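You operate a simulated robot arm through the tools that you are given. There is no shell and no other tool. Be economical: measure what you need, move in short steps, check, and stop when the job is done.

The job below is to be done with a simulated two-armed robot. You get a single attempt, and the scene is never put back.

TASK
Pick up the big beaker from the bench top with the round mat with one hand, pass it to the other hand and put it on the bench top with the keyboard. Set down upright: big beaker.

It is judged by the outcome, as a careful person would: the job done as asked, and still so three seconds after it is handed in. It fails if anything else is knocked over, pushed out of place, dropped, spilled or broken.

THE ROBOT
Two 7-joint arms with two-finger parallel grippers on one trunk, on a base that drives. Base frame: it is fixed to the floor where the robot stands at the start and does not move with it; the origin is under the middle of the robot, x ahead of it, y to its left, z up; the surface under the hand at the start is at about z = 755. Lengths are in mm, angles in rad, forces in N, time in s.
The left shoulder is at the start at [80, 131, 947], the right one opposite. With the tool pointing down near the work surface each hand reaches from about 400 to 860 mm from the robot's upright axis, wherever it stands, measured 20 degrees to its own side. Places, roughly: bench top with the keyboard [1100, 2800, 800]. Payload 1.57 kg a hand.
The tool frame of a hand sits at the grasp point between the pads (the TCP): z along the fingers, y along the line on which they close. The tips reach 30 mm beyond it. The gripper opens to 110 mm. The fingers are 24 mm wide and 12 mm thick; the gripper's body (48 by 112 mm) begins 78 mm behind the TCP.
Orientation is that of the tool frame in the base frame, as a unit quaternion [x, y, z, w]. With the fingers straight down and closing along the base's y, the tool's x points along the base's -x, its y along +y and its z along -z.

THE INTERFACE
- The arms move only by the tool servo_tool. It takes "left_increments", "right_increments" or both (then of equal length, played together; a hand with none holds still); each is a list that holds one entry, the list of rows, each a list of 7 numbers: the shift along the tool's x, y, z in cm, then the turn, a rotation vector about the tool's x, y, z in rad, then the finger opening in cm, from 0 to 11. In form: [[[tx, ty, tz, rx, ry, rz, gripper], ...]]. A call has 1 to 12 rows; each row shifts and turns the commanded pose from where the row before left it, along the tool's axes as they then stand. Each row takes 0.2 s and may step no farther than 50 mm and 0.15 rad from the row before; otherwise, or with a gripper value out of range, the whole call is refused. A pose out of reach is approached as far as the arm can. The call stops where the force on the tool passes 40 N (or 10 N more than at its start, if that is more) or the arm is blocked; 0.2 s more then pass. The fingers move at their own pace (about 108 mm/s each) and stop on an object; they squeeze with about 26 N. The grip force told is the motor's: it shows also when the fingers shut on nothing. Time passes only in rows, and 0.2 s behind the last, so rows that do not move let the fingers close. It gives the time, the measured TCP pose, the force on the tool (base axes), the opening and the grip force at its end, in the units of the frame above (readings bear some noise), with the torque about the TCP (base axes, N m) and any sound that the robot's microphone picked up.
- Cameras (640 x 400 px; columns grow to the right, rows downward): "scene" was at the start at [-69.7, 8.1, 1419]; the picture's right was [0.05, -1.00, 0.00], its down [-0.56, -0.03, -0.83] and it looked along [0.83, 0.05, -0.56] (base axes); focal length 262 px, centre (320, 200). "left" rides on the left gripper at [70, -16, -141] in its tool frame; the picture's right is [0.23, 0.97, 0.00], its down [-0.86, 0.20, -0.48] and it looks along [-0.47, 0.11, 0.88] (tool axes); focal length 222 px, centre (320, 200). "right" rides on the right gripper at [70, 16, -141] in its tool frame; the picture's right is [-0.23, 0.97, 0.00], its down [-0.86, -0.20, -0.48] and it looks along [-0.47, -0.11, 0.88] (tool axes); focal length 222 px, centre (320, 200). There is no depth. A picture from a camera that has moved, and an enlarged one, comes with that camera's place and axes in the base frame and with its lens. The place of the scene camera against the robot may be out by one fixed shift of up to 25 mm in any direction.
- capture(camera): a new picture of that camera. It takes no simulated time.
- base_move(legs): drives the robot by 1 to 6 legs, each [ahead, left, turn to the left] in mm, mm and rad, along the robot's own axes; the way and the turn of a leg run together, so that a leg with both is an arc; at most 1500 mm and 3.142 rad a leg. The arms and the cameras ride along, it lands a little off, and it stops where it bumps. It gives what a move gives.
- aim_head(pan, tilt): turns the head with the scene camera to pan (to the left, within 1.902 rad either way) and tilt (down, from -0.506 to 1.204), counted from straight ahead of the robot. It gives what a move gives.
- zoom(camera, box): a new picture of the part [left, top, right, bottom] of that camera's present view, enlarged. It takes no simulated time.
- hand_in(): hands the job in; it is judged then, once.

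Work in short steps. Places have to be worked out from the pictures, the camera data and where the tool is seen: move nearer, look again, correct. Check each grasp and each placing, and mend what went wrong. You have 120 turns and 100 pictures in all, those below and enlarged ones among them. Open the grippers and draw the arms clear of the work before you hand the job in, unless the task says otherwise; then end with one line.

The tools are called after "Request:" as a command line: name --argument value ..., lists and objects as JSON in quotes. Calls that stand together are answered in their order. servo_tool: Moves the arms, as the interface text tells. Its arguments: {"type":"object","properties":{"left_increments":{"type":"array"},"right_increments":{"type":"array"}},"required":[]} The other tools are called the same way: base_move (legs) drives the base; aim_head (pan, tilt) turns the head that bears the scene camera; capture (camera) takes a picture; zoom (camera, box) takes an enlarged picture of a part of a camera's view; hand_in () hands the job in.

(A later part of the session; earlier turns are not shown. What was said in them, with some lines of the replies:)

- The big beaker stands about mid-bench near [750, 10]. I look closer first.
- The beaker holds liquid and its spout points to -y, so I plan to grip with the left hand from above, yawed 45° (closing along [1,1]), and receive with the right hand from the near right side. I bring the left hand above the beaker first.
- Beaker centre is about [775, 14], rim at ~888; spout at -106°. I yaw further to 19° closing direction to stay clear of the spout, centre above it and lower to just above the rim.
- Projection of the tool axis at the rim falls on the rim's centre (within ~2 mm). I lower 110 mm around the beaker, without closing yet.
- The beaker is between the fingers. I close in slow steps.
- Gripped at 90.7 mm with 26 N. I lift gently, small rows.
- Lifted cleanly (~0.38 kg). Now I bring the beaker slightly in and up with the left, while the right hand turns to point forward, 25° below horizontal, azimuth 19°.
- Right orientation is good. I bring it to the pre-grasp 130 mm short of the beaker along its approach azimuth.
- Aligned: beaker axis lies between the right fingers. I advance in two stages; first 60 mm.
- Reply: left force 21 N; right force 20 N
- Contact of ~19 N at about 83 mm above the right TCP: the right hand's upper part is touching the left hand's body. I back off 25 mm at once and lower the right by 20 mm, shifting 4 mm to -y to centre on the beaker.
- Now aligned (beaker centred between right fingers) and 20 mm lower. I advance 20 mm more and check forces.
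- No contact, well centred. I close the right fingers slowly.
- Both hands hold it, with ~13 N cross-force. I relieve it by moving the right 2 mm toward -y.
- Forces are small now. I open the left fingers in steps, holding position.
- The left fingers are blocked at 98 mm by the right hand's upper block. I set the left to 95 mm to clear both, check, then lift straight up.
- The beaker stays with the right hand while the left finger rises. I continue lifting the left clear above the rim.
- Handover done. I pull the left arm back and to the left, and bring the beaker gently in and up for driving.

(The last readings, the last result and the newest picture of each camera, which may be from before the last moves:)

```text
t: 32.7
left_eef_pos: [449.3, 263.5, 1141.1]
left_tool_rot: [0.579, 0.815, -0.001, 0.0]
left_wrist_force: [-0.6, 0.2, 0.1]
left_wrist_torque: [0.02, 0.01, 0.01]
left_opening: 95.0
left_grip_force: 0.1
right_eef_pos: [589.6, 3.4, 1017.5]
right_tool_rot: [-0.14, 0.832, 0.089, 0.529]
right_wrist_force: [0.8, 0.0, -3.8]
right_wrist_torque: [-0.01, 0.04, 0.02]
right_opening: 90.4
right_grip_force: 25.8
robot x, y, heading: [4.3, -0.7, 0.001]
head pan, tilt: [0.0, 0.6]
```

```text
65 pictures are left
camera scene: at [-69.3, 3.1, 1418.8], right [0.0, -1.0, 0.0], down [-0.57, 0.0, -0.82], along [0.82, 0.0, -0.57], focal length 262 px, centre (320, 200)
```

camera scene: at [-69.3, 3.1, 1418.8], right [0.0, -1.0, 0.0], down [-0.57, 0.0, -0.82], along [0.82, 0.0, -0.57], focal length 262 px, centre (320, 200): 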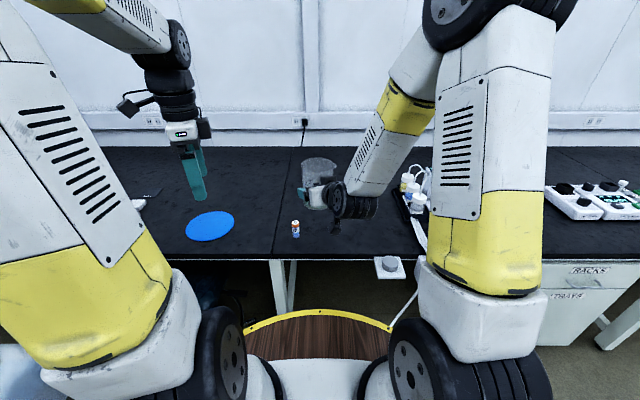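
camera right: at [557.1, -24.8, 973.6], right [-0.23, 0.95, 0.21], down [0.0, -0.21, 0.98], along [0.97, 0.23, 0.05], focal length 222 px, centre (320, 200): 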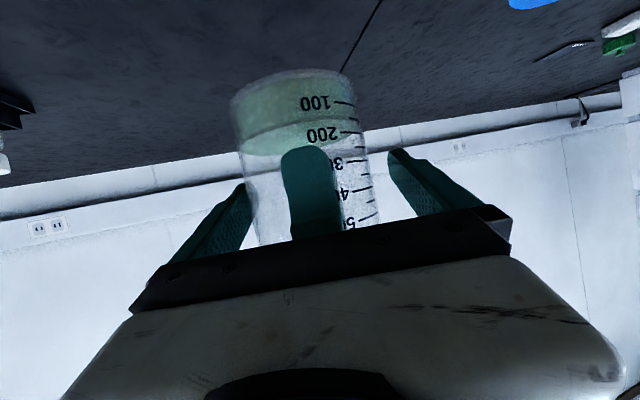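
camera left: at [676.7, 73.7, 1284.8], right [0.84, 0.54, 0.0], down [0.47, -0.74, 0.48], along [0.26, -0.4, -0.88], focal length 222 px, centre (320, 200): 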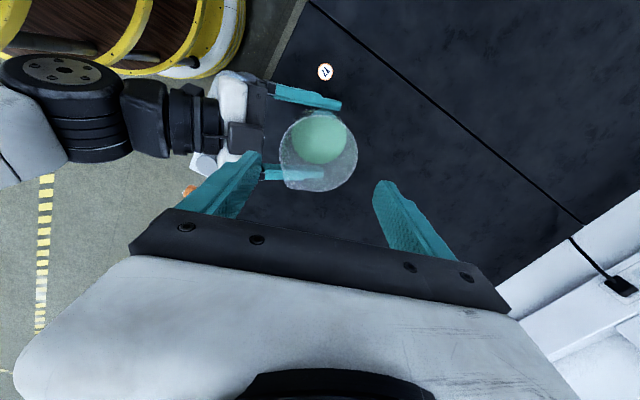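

Before driving I look left/rear for a clear way.

Request:
aim_head --pan 1.9 --tilt 0.6

Request:
capture --camera "scene"

Request:
aim_head --pan -1.9 --tilt 0.6

Request:
capture --camera "scene"

Request:
aim_head --pan 1.0 --tilt 0.6

Request:
capture --camera "scene"

```text
t: 34.6
left_eef_pos: [451.0, 263.0, 1142.7]
left_tool_rot: [0.579, 0.815, 0.0, 0.0]
left_wrist_force: [-0.6, 1.2, 0.3]
left_wrist_torque: [-0.02, -0.02, -0.01]
left_opening: 95.2
left_grip_force: 0.1
right_eef_pos: [588.8, 2.6, 1016.5]
right_tool_rot: [-0.14, 0.832, 0.089, 0.529]
right_wrist_force: [0.0, -0.3, -3.3]
right_wrist_torque: [-0.01, 0.04, 0.0]
right_opening: 90.3
right_grip_force: 26.2
robot x, y, heading: [-0.2, -2.8, 0.002]
head pan, tilt: [1.901, 0.6]
```

```text
64 pictures are left
camera scene: at [-186.5, 86.9, 1418.8], right [0.95, 0.32, 0.0], down [0.18, -0.53, -0.83], along [-0.27, 0.78, -0.56], focal length 262 px, centre (320, 200)
```

scene: 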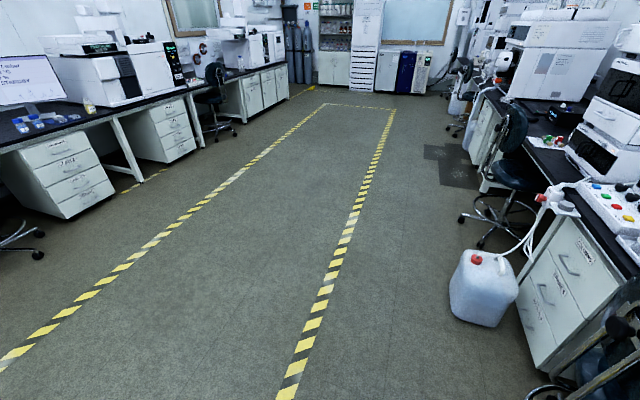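

```text
t: 37.7
left_eef_pos: [450.9, 263.7, 1142.1]
left_tool_rot: [0.58, 0.815, 0.0, 0.0]
left_wrist_force: [0.0, 0.6, -0.3]
left_wrist_torque: [-0.01, 0.0, 0.0]
left_opening: 94.9
left_grip_force: 0.0
right_eef_pos: [589.3, 4.3, 1016.2]
right_tool_rot: [-0.14, 0.831, 0.089, 0.53]
right_wrist_force: [-1.1, -0.4, -3.4]
right_wrist_torque: [0.01, 0.04, 0.0]
right_opening: 90.4
right_grip_force: 25.8
robot x, y, heading: [4.5, -2.2, 0.001]
head pan, tilt: [-1.901, 0.6]
```

```text
63 pictures are left
camera scene: at [-186.5, -80.4, 1418.8], right [-0.95, 0.32, 0.0], down [0.18, 0.53, -0.83], along [-0.27, -0.78, -0.56], focal length 262 px, centre (320, 200)
```

scene: 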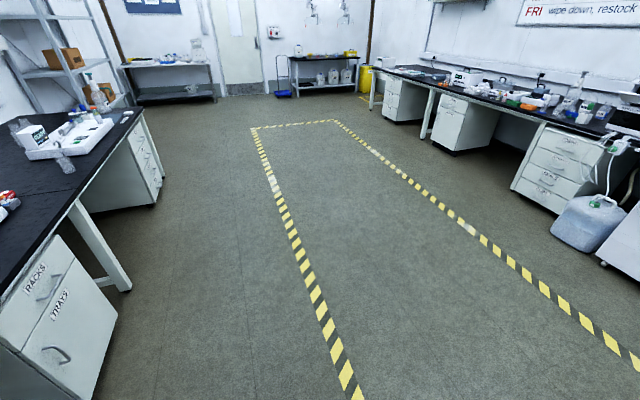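

```text
t: 40.2
left_eef_pos: [451.6, 263.4, 1141.7]
left_tool_rot: [0.58, 0.815, -0.001, 0.0]
left_wrist_force: [-0.2, 0.1, -0.4]
left_wrist_torque: [-0.03, -0.01, -0.01]
left_opening: 95.3
left_grip_force: 0.1
right_eef_pos: [590.2, 3.7, 1017.8]
right_tool_rot: [-0.141, 0.831, 0.09, 0.53]
right_wrist_force: [0.0, -0.8, -3.7]
right_wrist_torque: [0.01, 0.02, 0.0]
right_opening: 90.5
right_grip_force: 25.8
robot x, y, heading: [-4.2, 1.1, -0.003]
head pan, tilt: [1.0, 0.6]
```

```text
62 pictures are left
camera scene: at [-110.2, 77.6, 1418.7], right [0.84, -0.54, 0.0], down [-0.31, -0.48, -0.82], along [0.45, 0.69, -0.57], focal length 262 px, centre (320, 200)
```

scene: 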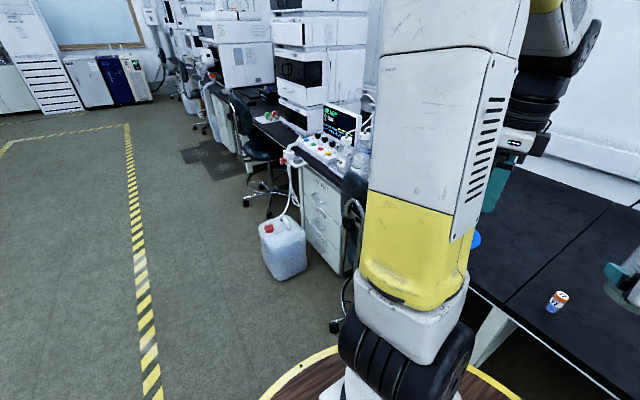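

The aisle behind and to the left is free. I back up 600 mm first.

Request:
base_move --legs '[[-600, 0, 0]]'

Request:
capture --camera "right"

```text
t: 43.6
left_eef_pos: [-152.7, 262.7, 1143.3]
left_tool_rot: [0.581, 0.814, 0.001, -0.001]
left_wrist_force: [-0.1, 0.6, 0.1]
left_wrist_torque: [-0.04, 0.0, 0.04]
left_opening: 95.2
left_grip_force: 0.0
right_eef_pos: [-14.7, 2.4, 1017.7]
right_tool_rot: [-0.138, 0.832, 0.088, 0.53]
right_wrist_force: [0.3, 0.0, -3.8]
right_wrist_torque: [-0.03, 0.02, -0.03]
right_opening: 90.6
right_grip_force: 25.6
robot x, y, heading: [-605.9, 4.6, -0.004]
head pan, tilt: [1.0, 0.6]
```

```text
61 pictures are left
camera right: at [-168.9, -34.0, 1013.7], right [-0.22, 0.95, 0.21], down [0.0, -0.21, 0.98], along [0.97, 0.22, 0.05], focal length 222 px, centre (320, 200)
```

right: 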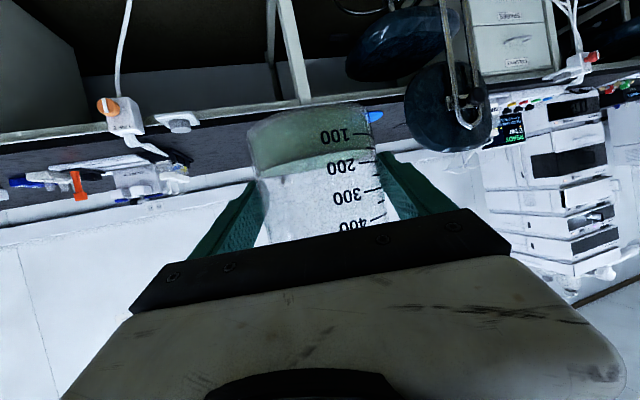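

Beaker is steady in the right grip. I drive left 2×1300 mm in the aisle.

Request:
base_move --legs '[[0, 1300, 0], [0, 1200, 0]]'

Request:
aim_head --pan 0.3 --tilt 0.5

Request:
capture --camera "scene"

```text
t: 55.9
left_eef_pos: [-140.6, 2776.2, 1142.2]
left_tool_rot: [0.582, 0.813, 0.001, 0.0]
left_wrist_force: [0.5, -0.5, -0.9]
left_wrist_torque: [0.03, -0.01, 0.03]
left_opening: 95.4
left_grip_force: 0.0
right_eef_pos: [-3.3, 2515.6, 1017.1]
right_tool_rot: [-0.138, 0.832, 0.088, 0.53]
right_wrist_force: [0.1, 0.1, -2.7]
right_wrist_torque: [-0.01, -0.01, -0.01]
right_opening: 90.6
right_grip_force: 26.1
robot x, y, heading: [-593.0, 2514.5, -0.007]
head pan, tilt: [1.0, 0.6]
```

```text
t: 57.0
left_eef_pos: [-140.1, 2775.9, 1143.0]
left_tool_rot: [0.582, 0.813, -0.001, 0.0]
left_wrist_force: [-0.3, 0.0, 0.0]
left_wrist_torque: [0.03, 0.0, -0.05]
left_opening: 95.0
left_grip_force: 0.1
right_eef_pos: [-3.3, 2515.7, 1016.4]
right_tool_rot: [-0.138, 0.832, 0.088, 0.53]
right_wrist_force: [0.5, 0.7, -3.1]
right_wrist_torque: [-0.02, 0.04, -0.02]
right_opening: 90.8
right_grip_force: 25.4
robot x, y, heading: [-588.3, 2514.9, -0.006]
head pan, tilt: [0.3, 0.499]
```

```text
60 pictures are left
camera scene: at [-663.9, 2545.6, 1427.8], right [0.29, -0.96, 0.0], down [-0.46, -0.14, -0.88], along [0.84, 0.26, -0.48], focal length 262 px, centre (320, 200)
```

scene: 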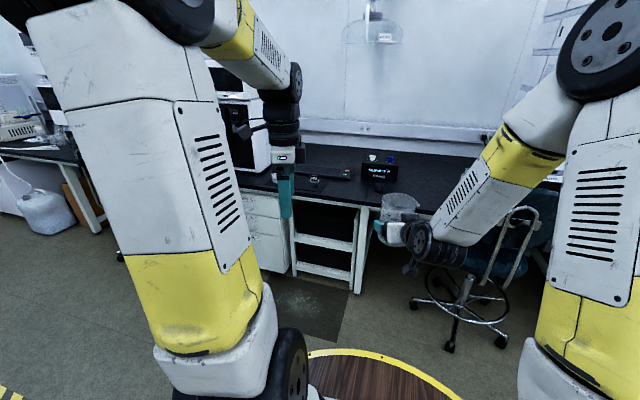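

Request:
zoom --camera "scene" --box '[220, 110, 460, 260]'

```text
2.67 times, centred on (340, 185) of scene
camera zoom: at [-663.9, 2545.6, 1427.8], right [0.29, -0.96, 0.0], down [-0.46, -0.14, -0.88], along [0.84, 0.26, -0.48], focal length 698 px, centre (267, 240)
```

zoom: 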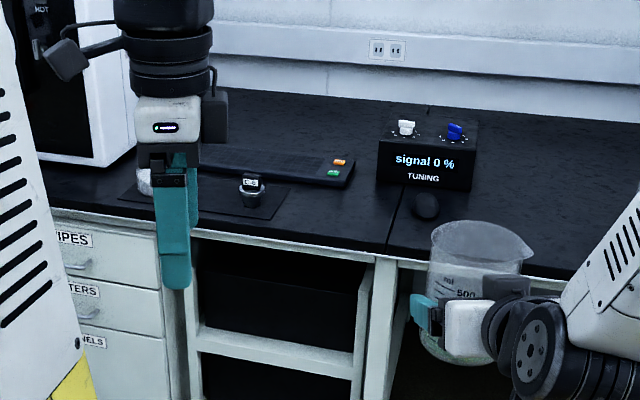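

The free spot is right of the mat and in front of the keyboard's right end, about [680, 2790]; the bench seam is at y≈2665. I move left 300 and then ahead 300, and look again.

Request:
base_move --legs '[[0, 300, 0], [300, 0, 0]]'

Request:
aim_head --pan 0.0 --tilt 0.6

Request:
capture --camera "scene"

```text
t: 60.7
left_eef_pos: [160.7, 3068.8, 1142.3]
left_tool_rot: [0.584, 0.812, 0.0, 0.0]
left_wrist_force: [0.2, 0.6, -0.6]
left_wrist_torque: [-0.02, 0.01, -0.02]
left_opening: 94.8
left_grip_force: 0.1
right_eef_pos: [298.2, 2808.4, 1017.7]
right_tool_rot: [-0.137, 0.832, 0.087, 0.53]
right_wrist_force: [-0.7, 0.5, -3.1]
right_wrist_torque: [0.0, 0.02, 0.03]
right_opening: 90.8
right_grip_force: 26.6
robot x, y, heading: [-291.2, 2811.7, -0.007]
head pan, tilt: [0.3, 0.499]
```

```text
t: 61.5
left_eef_pos: [160.6, 3069.9, 1141.9]
left_tool_rot: [0.582, 0.813, 0.0, 0.0]
left_wrist_force: [-0.8, 0.2, -0.1]
left_wrist_torque: [0.0, 0.02, -0.01]
left_opening: 95.0
left_grip_force: 0.1
right_eef_pos: [297.7, 2808.6, 1017.4]
right_tool_rot: [-0.137, 0.832, 0.088, 0.53]
right_wrist_force: [1.4, -0.6, -3.7]
right_wrist_torque: [-0.02, 0.05, -0.02]
right_opening: 90.4
right_grip_force: 25.6
robot x, y, heading: [-289.9, 2807.3, -0.008]
head pan, tilt: [0.0, 0.6]
```

```text
58 pictures are left
camera scene: at [-361.3, 2813.4, 1418.8], right [-0.01, -1.0, 0.0], down [-0.56, 0.0, -0.83], along [0.83, -0.01, -0.56], focal length 262 px, centre (320, 200)
```

scene: 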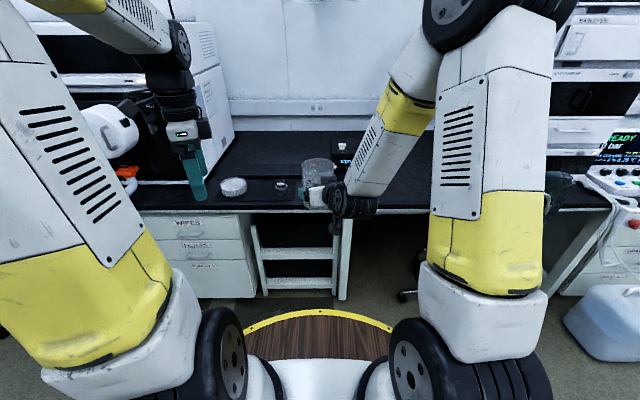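

Request:
zoom --camera "scene" --box '[200, 110, 440, 260]'

Request:
capture --camera "right"

Request:
capture --camera "left"

```text
2.67 times, centred on (320, 185) of scene
camera zoom: at [-361.3, 2813.4, 1418.8], right [-0.01, -1.0, 0.0], down [-0.56, 0.0, -0.83], along [0.83, -0.01, -0.56], focal length 698 px, centre (320, 240)
```

zoom: 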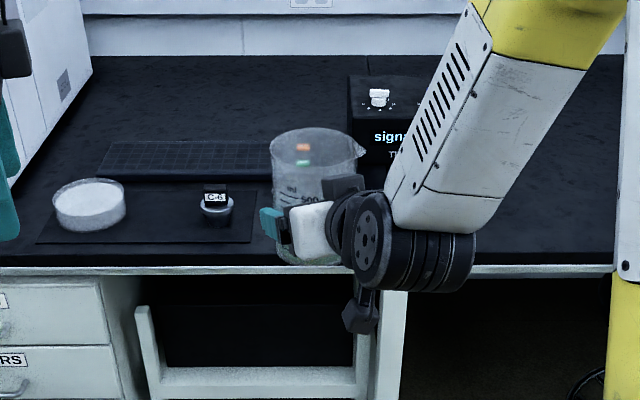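

```text
56 pictures are left
camera right: at [143.4, 2772.6, 1013.6], right [-0.22, 0.95, 0.21], down [0.0, -0.21, 0.98], along [0.98, 0.22, 0.05], focal length 222 px, centre (320, 200)
```

right: 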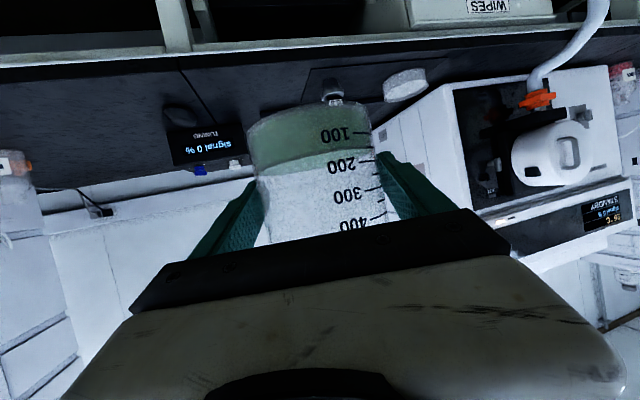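

```text
55 pictures are left
camera left: at [122.6, 3130.3, 1284.7], right [0.85, 0.53, 0.0], down [0.46, -0.75, 0.48], along [0.25, -0.41, -0.88], focal length 222 px, centre (320, 200)
```

left: 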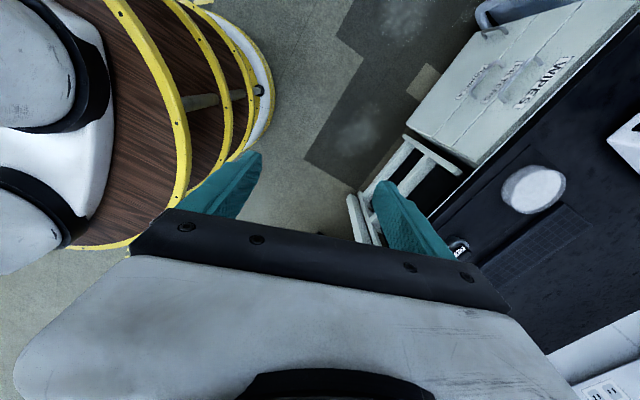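

The spot at about [690, 2800] is clear of the mat (right edge y≈2916), tuning box and seam (y≈2670). I drive ahead 260 mm (to the same stand-off as at the first bench).

Request:
base_move --legs '[[150, 0, 0], [110, 0, 0]]'

Request:
capture --camera "scene"

Request:
capture --camera "left"

```text
t: 63.6
left_eef_pos: [421.5, 3067.1, 1141.8]
left_tool_rot: [0.582, 0.813, 0.0, -0.001]
left_wrist_force: [-0.2, -0.1, -0.5]
left_wrist_torque: [0.01, 0.03, 0.05]
left_opening: 94.9
left_grip_force: 0.0
right_eef_pos: [558.9, 2807.1, 1017.1]
right_tool_rot: [-0.137, 0.832, 0.088, 0.53]
right_wrist_force: [-0.2, 0.1, -3.2]
right_wrist_torque: [-0.01, 0.04, 0.01]
right_opening: 90.7
right_grip_force: 25.8
robot x, y, heading: [-33.8, 2807.2, -0.011]
head pan, tilt: [0.0, 0.6]
```

```text
54 pictures are left
camera scene: at [-100.7, 2811.1, 1418.7], right [-0.01, -1.0, 0.0], down [-0.57, 0.0, -0.82], along [0.82, -0.01, -0.57], focal length 262 px, centre (320, 200)
```

scene: 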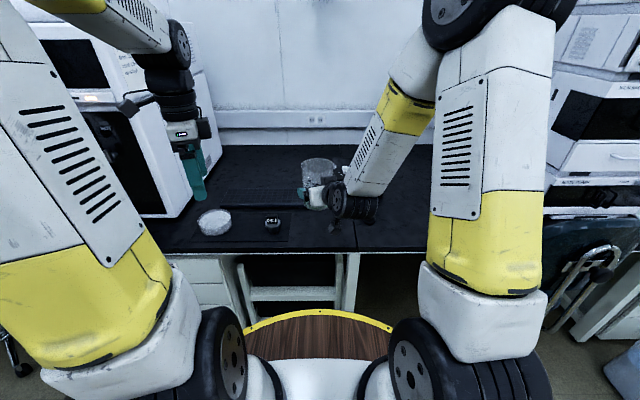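

```text
53 pictures are left
camera left: at [383.0, 3128.3, 1284.7], right [0.85, 0.53, 0.0], down [0.46, -0.75, 0.48], along [0.25, -0.41, -0.88], focal length 222 px, centre (320, 200)
```

left: 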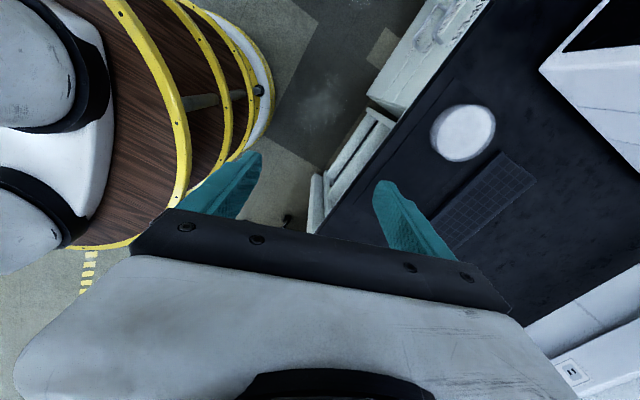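

Bench height here triangulates to ~750. I extend the beaker forward and down to ~65 mm above the bench over the spot.

Request:
servo_tool --right_increments '[[[0.2, -0.1, 0.4, 0, 0, 0, 5], [0.5, -0.28, 1.0, 0, 0, 0, 5], [0.8, -0.44, 1.58, 0, 0, 0, 5], [0.9, -0.5, 1.78, 0, 0, 0, 5], [0.9, -0.5, 1.78, 0, 0, 0, 5], [0.9, -0.5, 1.78, 0, 0, 0, 5], [0.9, -0.5, 1.78, 0, 0, 0, 5], [0.9, -0.5, 1.78, 0, 0, 0, 5], [0.9, -0.5, 1.78, 0, 0, 0, 5], [0.8, -0.44, 1.58, 0, 0, 0, 5], [0.5, -0.28, 1.0, 0, 0, 0, 5], [0.24, -0.1, 0.43, 0, 0, 0, 5]]]'

Request:
zoom --camera "scene" --box '[220, 140, 420, 265]'

Request:
capture --camera "right"

```text
t: 66.2
left_eef_pos: [422.5, 3068.2, 1143.0]
left_tool_rot: [0.582, 0.813, -0.001, 0.0]
left_wrist_force: [-0.8, 0.4, 0.7]
left_wrist_torque: [0.0, -0.06, -0.02]
left_opening: 95.2
left_grip_force: 0.1
right_eef_pos: [683.3, 2799.8, 870.4]
right_tool_rot: [-0.137, 0.832, 0.088, 0.531]
right_wrist_force: [0.3, -0.7, -3.2]
right_wrist_torque: [0.01, 0.02, -0.01]
right_opening: 90.5
right_grip_force: 26.5
robot x, y, heading: [-34.1, 2810.3, -0.006]
head pan, tilt: [0.0, 0.6]
```

```text
3.20 times, centred on (320, 202) of scene
camera zoom: at [-100.6, 2811.1, 1418.7], right [-0.01, -1.0, 0.0], down [-0.57, 0.0, -0.82], along [0.82, -0.01, -0.57], focal length 838 px, centre (320, 192)
```

zoom: 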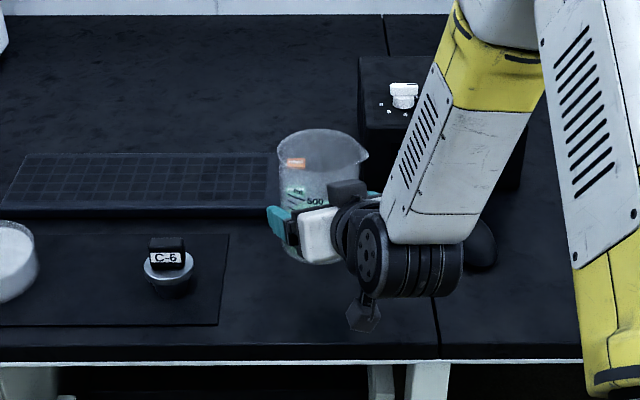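

```text
51 pictures are left
camera right: at [528.5, 2763.4, 866.7], right [-0.22, 0.95, 0.21], down [0.0, -0.21, 0.98], along [0.98, 0.22, 0.05], focal length 222 px, centre (320, 200)
```

right: 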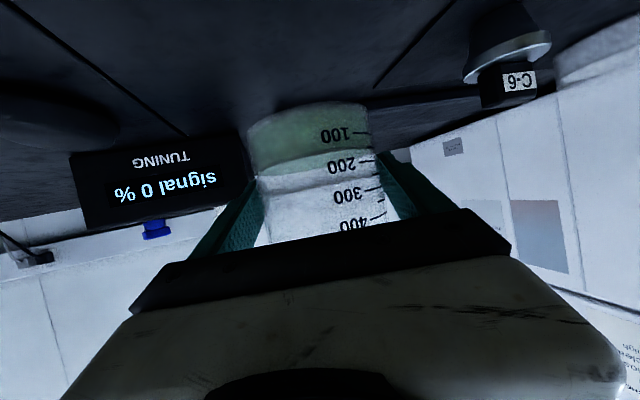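

The spot is clear. I lower 56 mm straight down, then creep.

Request:
servo_tool --right_increments '[[[0.6, 0, 0.28, 0, 0, 0, 5], [0.9, 0, 0.42, 0, 0, 0, 5], [0.9, 0, 0.42, 0, 0, 0, 5], [0.9, 0, 0.42, 0, 0, 0, 5], [0.9, 0, 0.42, 0, 0, 0, 5], [0.6, 0, 0.28, 0, 0, 0, 5], [0.27, 0, 0.13, 0, 0, 0, 5], [0, 0, 0, 0, 0, 0, 5]]]'

Request:
zoom --camera "scene" --box '[220, 140, 420, 265]'

Request:
capture --camera "right"

```text
t: 68.0
left_eef_pos: [421.8, 3068.2, 1142.6]
left_tool_rot: [0.582, 0.813, 0.0, -0.001]
left_wrist_force: [-0.6, 0.1, -0.3]
left_wrist_torque: [0.02, 0.03, 0.01]
left_opening: 95.2
left_grip_force: 0.1
right_eef_pos: [682.9, 2799.3, 813.9]
right_tool_rot: [-0.137, 0.832, 0.087, 0.53]
right_wrist_force: [0.8, 0.4, -3.1]
right_wrist_torque: [-0.04, 0.02, -0.04]
right_opening: 90.7
right_grip_force: 26.2
robot x, y, heading: [-32.6, 2806.1, -0.009]
head pan, tilt: [0.0, 0.6]
```

```text
3.20 times, centred on (320, 202) of scene
camera zoom: at [-100.5, 2811.1, 1418.7], right [-0.01, -1.0, 0.0], down [-0.57, 0.0, -0.82], along [0.82, -0.01, -0.57], focal length 838 px, centre (320, 192)
```

zoom: 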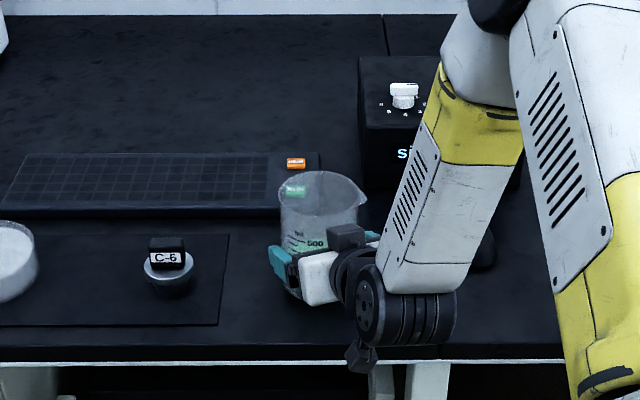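

```text
49 pictures are left
camera right: at [528.2, 2763.7, 810.4], right [-0.22, 0.95, 0.21], down [0.0, -0.21, 0.98], along [0.98, 0.22, 0.05], focal length 222 px, centre (320, 200)
```

right: 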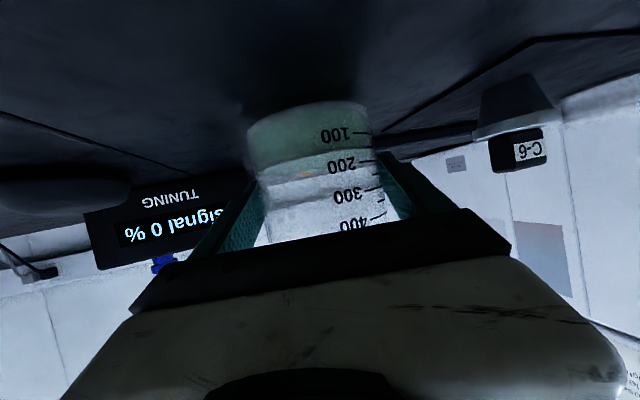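

About 10 mm left by estimate. I creep down in 2 mm rows and watch the force.

Request:
servo_tool --right_increments '[[[0.18, 0, 0.085, 0, 0, 0, 5], [0.18, 0, 0.085, 0, 0, 0, 5], [0.18, 0, 0.085, 0, 0, 0, 5], [0, 0, 0, 0, 0, 0, 5]]]'

```text
t: 69.0
left_eef_pos: [421.0, 3067.6, 1141.9]
left_tool_rot: [0.582, 0.813, 0.0, 0.0]
left_wrist_force: [-0.7, -0.7, -0.9]
left_wrist_torque: [-0.03, 0.02, -0.01]
left_opening: 95.0
left_grip_force: 0.2
right_eef_pos: [683.4, 2800.4, 807.9]
right_tool_rot: [-0.138, 0.832, 0.088, 0.531]
right_wrist_force: [0.2, 0.7, -3.4]
right_wrist_torque: [0.01, 0.04, 0.0]
right_opening: 90.7
right_grip_force: 26.1
robot x, y, heading: [-26.8, 2809.5, -0.012]
head pan, tilt: [0.0, 0.6]
```

Request:
servo_tool --right_increments '[[[0.14, 0, 0.063, 0, 0, 0, 5], [0.14, 0, 0.063, 0, 0, 0, 5], [0, 0, 0, 0, 0, 0, 5]]]'

```text
t: 69.8
left_eef_pos: [422.7, 3067.3, 1141.6]
left_tool_rot: [0.582, 0.813, 0.0, -0.001]
left_wrist_force: [-0.3, -1.4, 0.5]
left_wrist_torque: [0.0, 0.0, 0.0]
left_opening: 95.0
left_grip_force: 0.1
right_eef_pos: [682.3, 2799.8, 806.6]
right_tool_rot: [-0.137, 0.832, 0.087, 0.531]
right_wrist_force: [-1.8, -0.2, 4.3]
right_wrist_torque: [-0.05, 0.39, 0.03]
right_opening: 90.3
right_grip_force: 25.9
robot x, y, heading: [-33.8, 2806.6, -0.011]
head pan, tilt: [0.0, 0.6]
```

Contact now (force rose to +4 N, at the beaker's near bottom edge). I press 1 mm more to seat it flat.

Request:
servo_tool --right_increments '[[[0.09, 0, 0.042, 0, 0, 0, 5], [0, 0, 0, 0, 0, 0, 5]]]'

Request:
zoom --camera "right" --box '[160, 50, 480, 250]'

```text
t: 70.4
left_eef_pos: [420.3, 3068.2, 1142.4]
left_tool_rot: [0.582, 0.813, 0.0, 0.0]
left_wrist_force: [-0.7, 0.6, -0.8]
left_wrist_torque: [0.01, 0.02, 0.0]
left_opening: 95.0
left_grip_force: 0.1
right_eef_pos: [682.9, 2800.1, 805.5]
right_tool_rot: [-0.137, 0.831, 0.087, 0.532]
right_wrist_force: [-1.4, 0.6, 13.7]
right_wrist_torque: [0.21, 0.18, 0.14]
right_opening: 90.5
right_grip_force: 26.0
robot x, y, heading: [-32.1, 2809.5, -0.006]
head pan, tilt: [0.0, 0.6]
```

```text
2.00 times, centred on (320, 150) of right
camera zoom: at [529.0, 2764.1, 801.5], right [-0.22, 0.95, 0.21], down [-0.01, -0.21, 0.98], along [0.97, 0.22, 0.05], focal length 444 px, centre (320, 300)
```

zoom: 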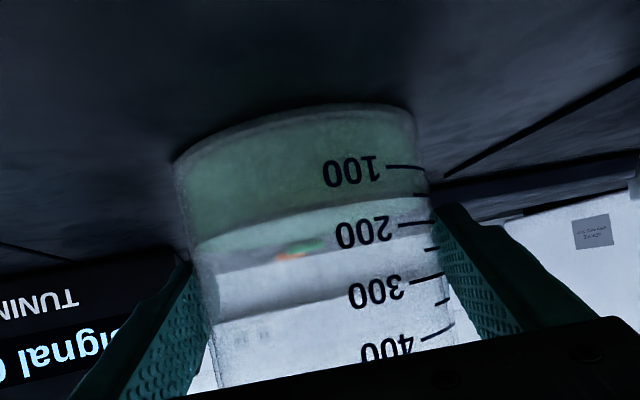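

Seated flat (torque small, 14 N). I raise 0.5 mm and open in small steps.

Request:
servo_tool --right_increments '[[[-0.06, 0, -0.03, 0, 0, 0, 5], [0, 0, 0, 0, 0, 0, 9.2], [0, 0, 0, 0, 0, 0, 9.5], [0, 0, 0, 0, 0, 0, 10], [0, 0, 0, 0, 0, 0, 10.5], [0, 0, 0, 0, 0, 0, 11], [0, 0, 0, 0, 0, 0, 11]]]'

Request:
zoom --camera "right" --box '[160, 50, 480, 250]'

Request:
zoom --camera "scene" --box '[220, 140, 420, 265]'

```text
t: 72.0
left_eef_pos: [421.5, 3067.4, 1142.8]
left_tool_rot: [0.582, 0.813, 0.0, -0.001]
left_wrist_force: [-0.5, -0.1, -0.2]
left_wrist_torque: [-0.01, -0.01, 0.02]
left_opening: 95.3
left_grip_force: 0.0
right_eef_pos: [683.7, 2799.0, 804.9]
right_tool_rot: [-0.136, 0.832, 0.086, 0.531]
right_wrist_force: [-0.5, 0.2, -0.3]
right_wrist_torque: [0.02, -0.01, 0.01]
right_opening: 110.3
right_grip_force: 0.0
robot x, y, heading: [-28.4, 2808.2, -0.013]
head pan, tilt: [0.0, 0.6]
```

```text
2.00 times, centred on (320, 150) of right
camera zoom: at [528.4, 2763.8, 801.3], right [-0.22, 0.95, 0.21], down [0.0, -0.21, 0.98], along [0.98, 0.22, 0.05], focal length 444 px, centre (320, 300)
```

zoom: 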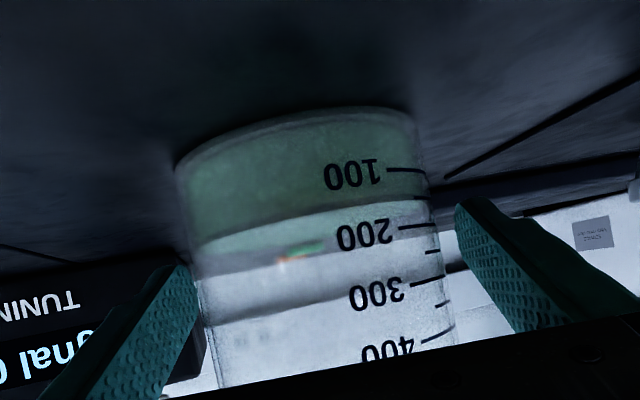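

```text
3.20 times, centred on (320, 202) of scene
camera zoom: at [-100.6, 2811.1, 1418.7], right [-0.01, -1.0, 0.0], down [-0.57, 0.0, -0.82], along [0.82, -0.01, -0.57], focal length 838 px, centre (320, 192)
```

zoom: 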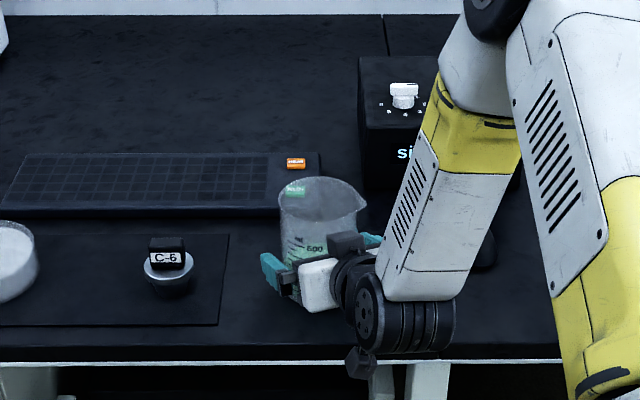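

Released; the beaker stands. I withdraw the right hand straight back along its approach, slightly rising.

Request:
servo_tool --right_increments '[[[0.4, 0, -0.85, 0, 0, 0, 11], [0.5, 0, -1.1, 0, 0, 0, 11], [0.5, 0, -1.15, 0, 0, 0, 11], [0.45, 0, -1.2, 0, 0, 0, 11], [0.45, 0, -1.2, 0, 0, 0, 11], [0.37, 0, -1.26, 0, 0, 0, 11], [0.37, 0, -1.26, 0, 0, 0, 11], [0.37, 0, -1.26, 0, 0, 0, 11], [0.37, 0, -1.26, 0, 0, 0, 11], [0.37, 0, -1.26, 0, 0, 0, 11]]]'

Request:
zoom --camera "scene" --box '[220, 140, 420, 265]'

Request:
capture --camera "right"

```text
t: 74.2
left_eef_pos: [421.9, 3067.3, 1142.2]
left_tool_rot: [0.582, 0.813, 0.0, 0.0]
left_wrist_force: [0.2, 1.0, 0.6]
left_wrist_torque: [0.0, 0.03, 0.01]
left_opening: 95.2
left_grip_force: 0.1
right_eef_pos: [564.1, 2758.1, 818.1]
right_tool_rot: [-0.137, 0.832, 0.087, 0.53]
right_wrist_force: [-0.2, 0.2, -0.1]
right_wrist_torque: [0.01, 0.01, -0.02]
right_opening: 109.8
right_grip_force: 0.0
robot x, y, heading: [-28.4, 2812.5, -0.008]
head pan, tilt: [0.0, 0.6]
```

```text
3.20 times, centred on (320, 202) of scene
camera zoom: at [-100.6, 2811.1, 1418.7], right [-0.01, -1.0, 0.0], down [-0.57, 0.0, -0.82], along [0.82, -0.01, -0.57], focal length 838 px, centre (320, 192)
```

zoom: 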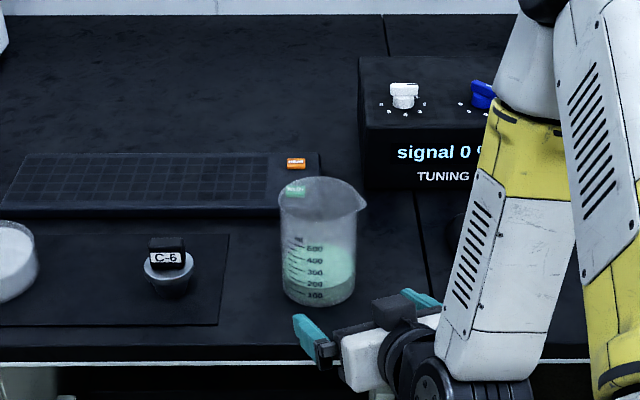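

```text
44 pictures are left
camera right: at [409.8, 2723.3, 814.2], right [-0.22, 0.95, 0.21], down [0.0, -0.21, 0.98], along [0.98, 0.22, 0.05], focal length 222 px, centre (320, 200)
```

right: 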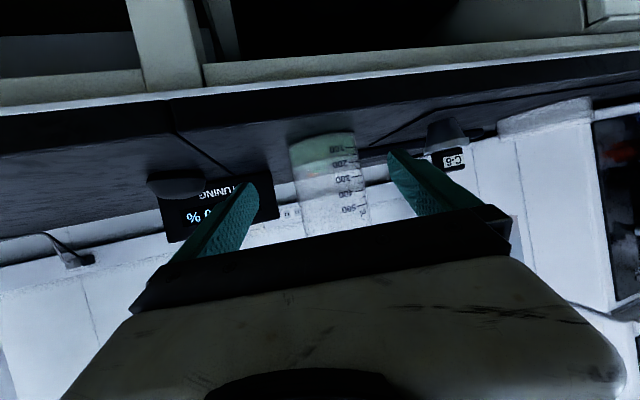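

The beaker stands upright on the keyboard bench. I raise the right hand and back the robot away.

Request:
servo_tool --right_increments '[[[-2.5, 0, -1.8, 0, 0, 0, 11], [-2.5, 0, -1.8, 0, 0, 0, 11], [-2.5, 0, -1.8, 0, 0, 0, 11], [-2.5, 0, -1.8, 0, 0, 0, 11], [-2.5, 0, -1.8, 0, 0, 0, 11], [-2.5, 0, -1.8, 0, 0, 0, 11]]]' --left_increments '[[[0, 0, 0, 0, 0, 0, 11], [0, 0, 0, 0, 0, 0, 11], [0, 0, 0, 0, 0, 0, 11], [0, 0, 0, 0, 0, 0, 11], [0, 0, 0, 0, 0, 0, 11], [0, 0, 0, 0, 0, 0, 11]]]'

Request:
base_move --legs '[[-300, 0, 0]]'

Request:
capture --camera "scene"

Request:
zoom --camera "scene" --box '[220, 120, 420, 245]'

```text
t: 75.6
left_eef_pos: [422.5, 3067.1, 1142.3]
left_tool_rot: [0.582, 0.813, -0.001, 0.0]
left_wrist_force: [-0.2, 0.3, -0.2]
left_wrist_torque: [0.0, 0.03, 0.03]
left_opening: 110.1
left_grip_force: 0.0
right_eef_pos: [543.9, 2748.8, 999.0]
right_tool_rot: [-0.137, 0.833, 0.087, 0.529]
right_wrist_force: [0.6, -0.4, -0.3]
right_wrist_torque: [0.03, -0.01, 0.01]
right_opening: 110.2
right_grip_force: 0.0
right hand out of reach, approached as far as the arm can: row 5, 6
robot x, y, heading: [-34.0, 2805.7, -0.011]
head pan, tilt: [0.0, 0.6]
```

```text
t: 77.7
left_eef_pos: [123.4, 3069.1, 1141.6]
left_tool_rot: [0.583, 0.813, 0.0, 0.001]
left_wrist_force: [0.2, -0.5, 0.4]
left_wrist_torque: [0.03, -0.02, -0.04]
left_opening: 109.8
left_grip_force: 0.1
right_eef_pos: [244.7, 2751.6, 998.8]
right_tool_rot: [-0.138, 0.833, 0.088, 0.529]
right_wrist_force: [0.3, -0.4, 0.0]
right_wrist_torque: [0.01, -0.01, 0.0]
right_opening: 109.8
right_grip_force: 0.0
robot x, y, heading: [-329.3, 2808.8, -0.009]
head pan, tilt: [0.0, 0.6]
```

```text
43 pictures are left
camera scene: at [-399.5, 2813.8, 1418.7], right [-0.01, -1.0, 0.0], down [-0.57, 0.01, -0.82], along [0.82, -0.01, -0.57], focal length 262 px, centre (320, 200)
```

scene: 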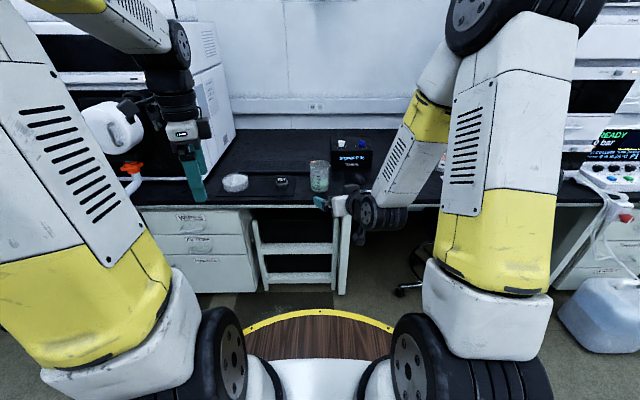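

```text
3.20 times, centred on (320, 182) of scene
camera zoom: at [-399.5, 2813.8, 1418.7], right [-0.01, -1.0, 0.0], down [-0.57, 0.01, -0.82], along [0.82, -0.01, -0.57], focal length 838 px, centre (320, 256)
```

zoom: 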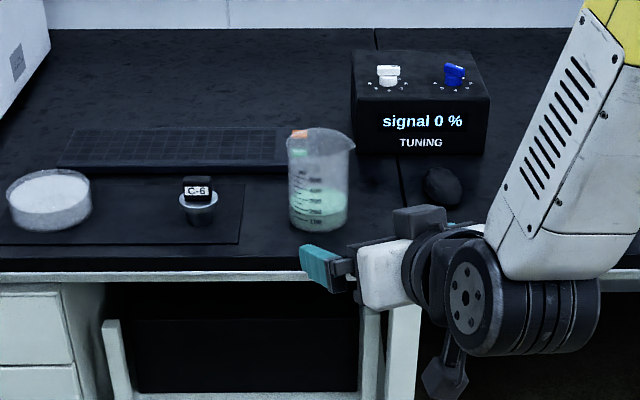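

The beaker stands upright on the keyboard's bench top, and everything I can see around it is where it was. Both grippers are open and clear, so I hand in.

Request:
hand_in

```text
The job is handed in.
```

The big beaker was picked up with the left hand and passed to the right. It now stands upright on the keyboard bench top, with its liquid still in it and nothing else seen disturbed.
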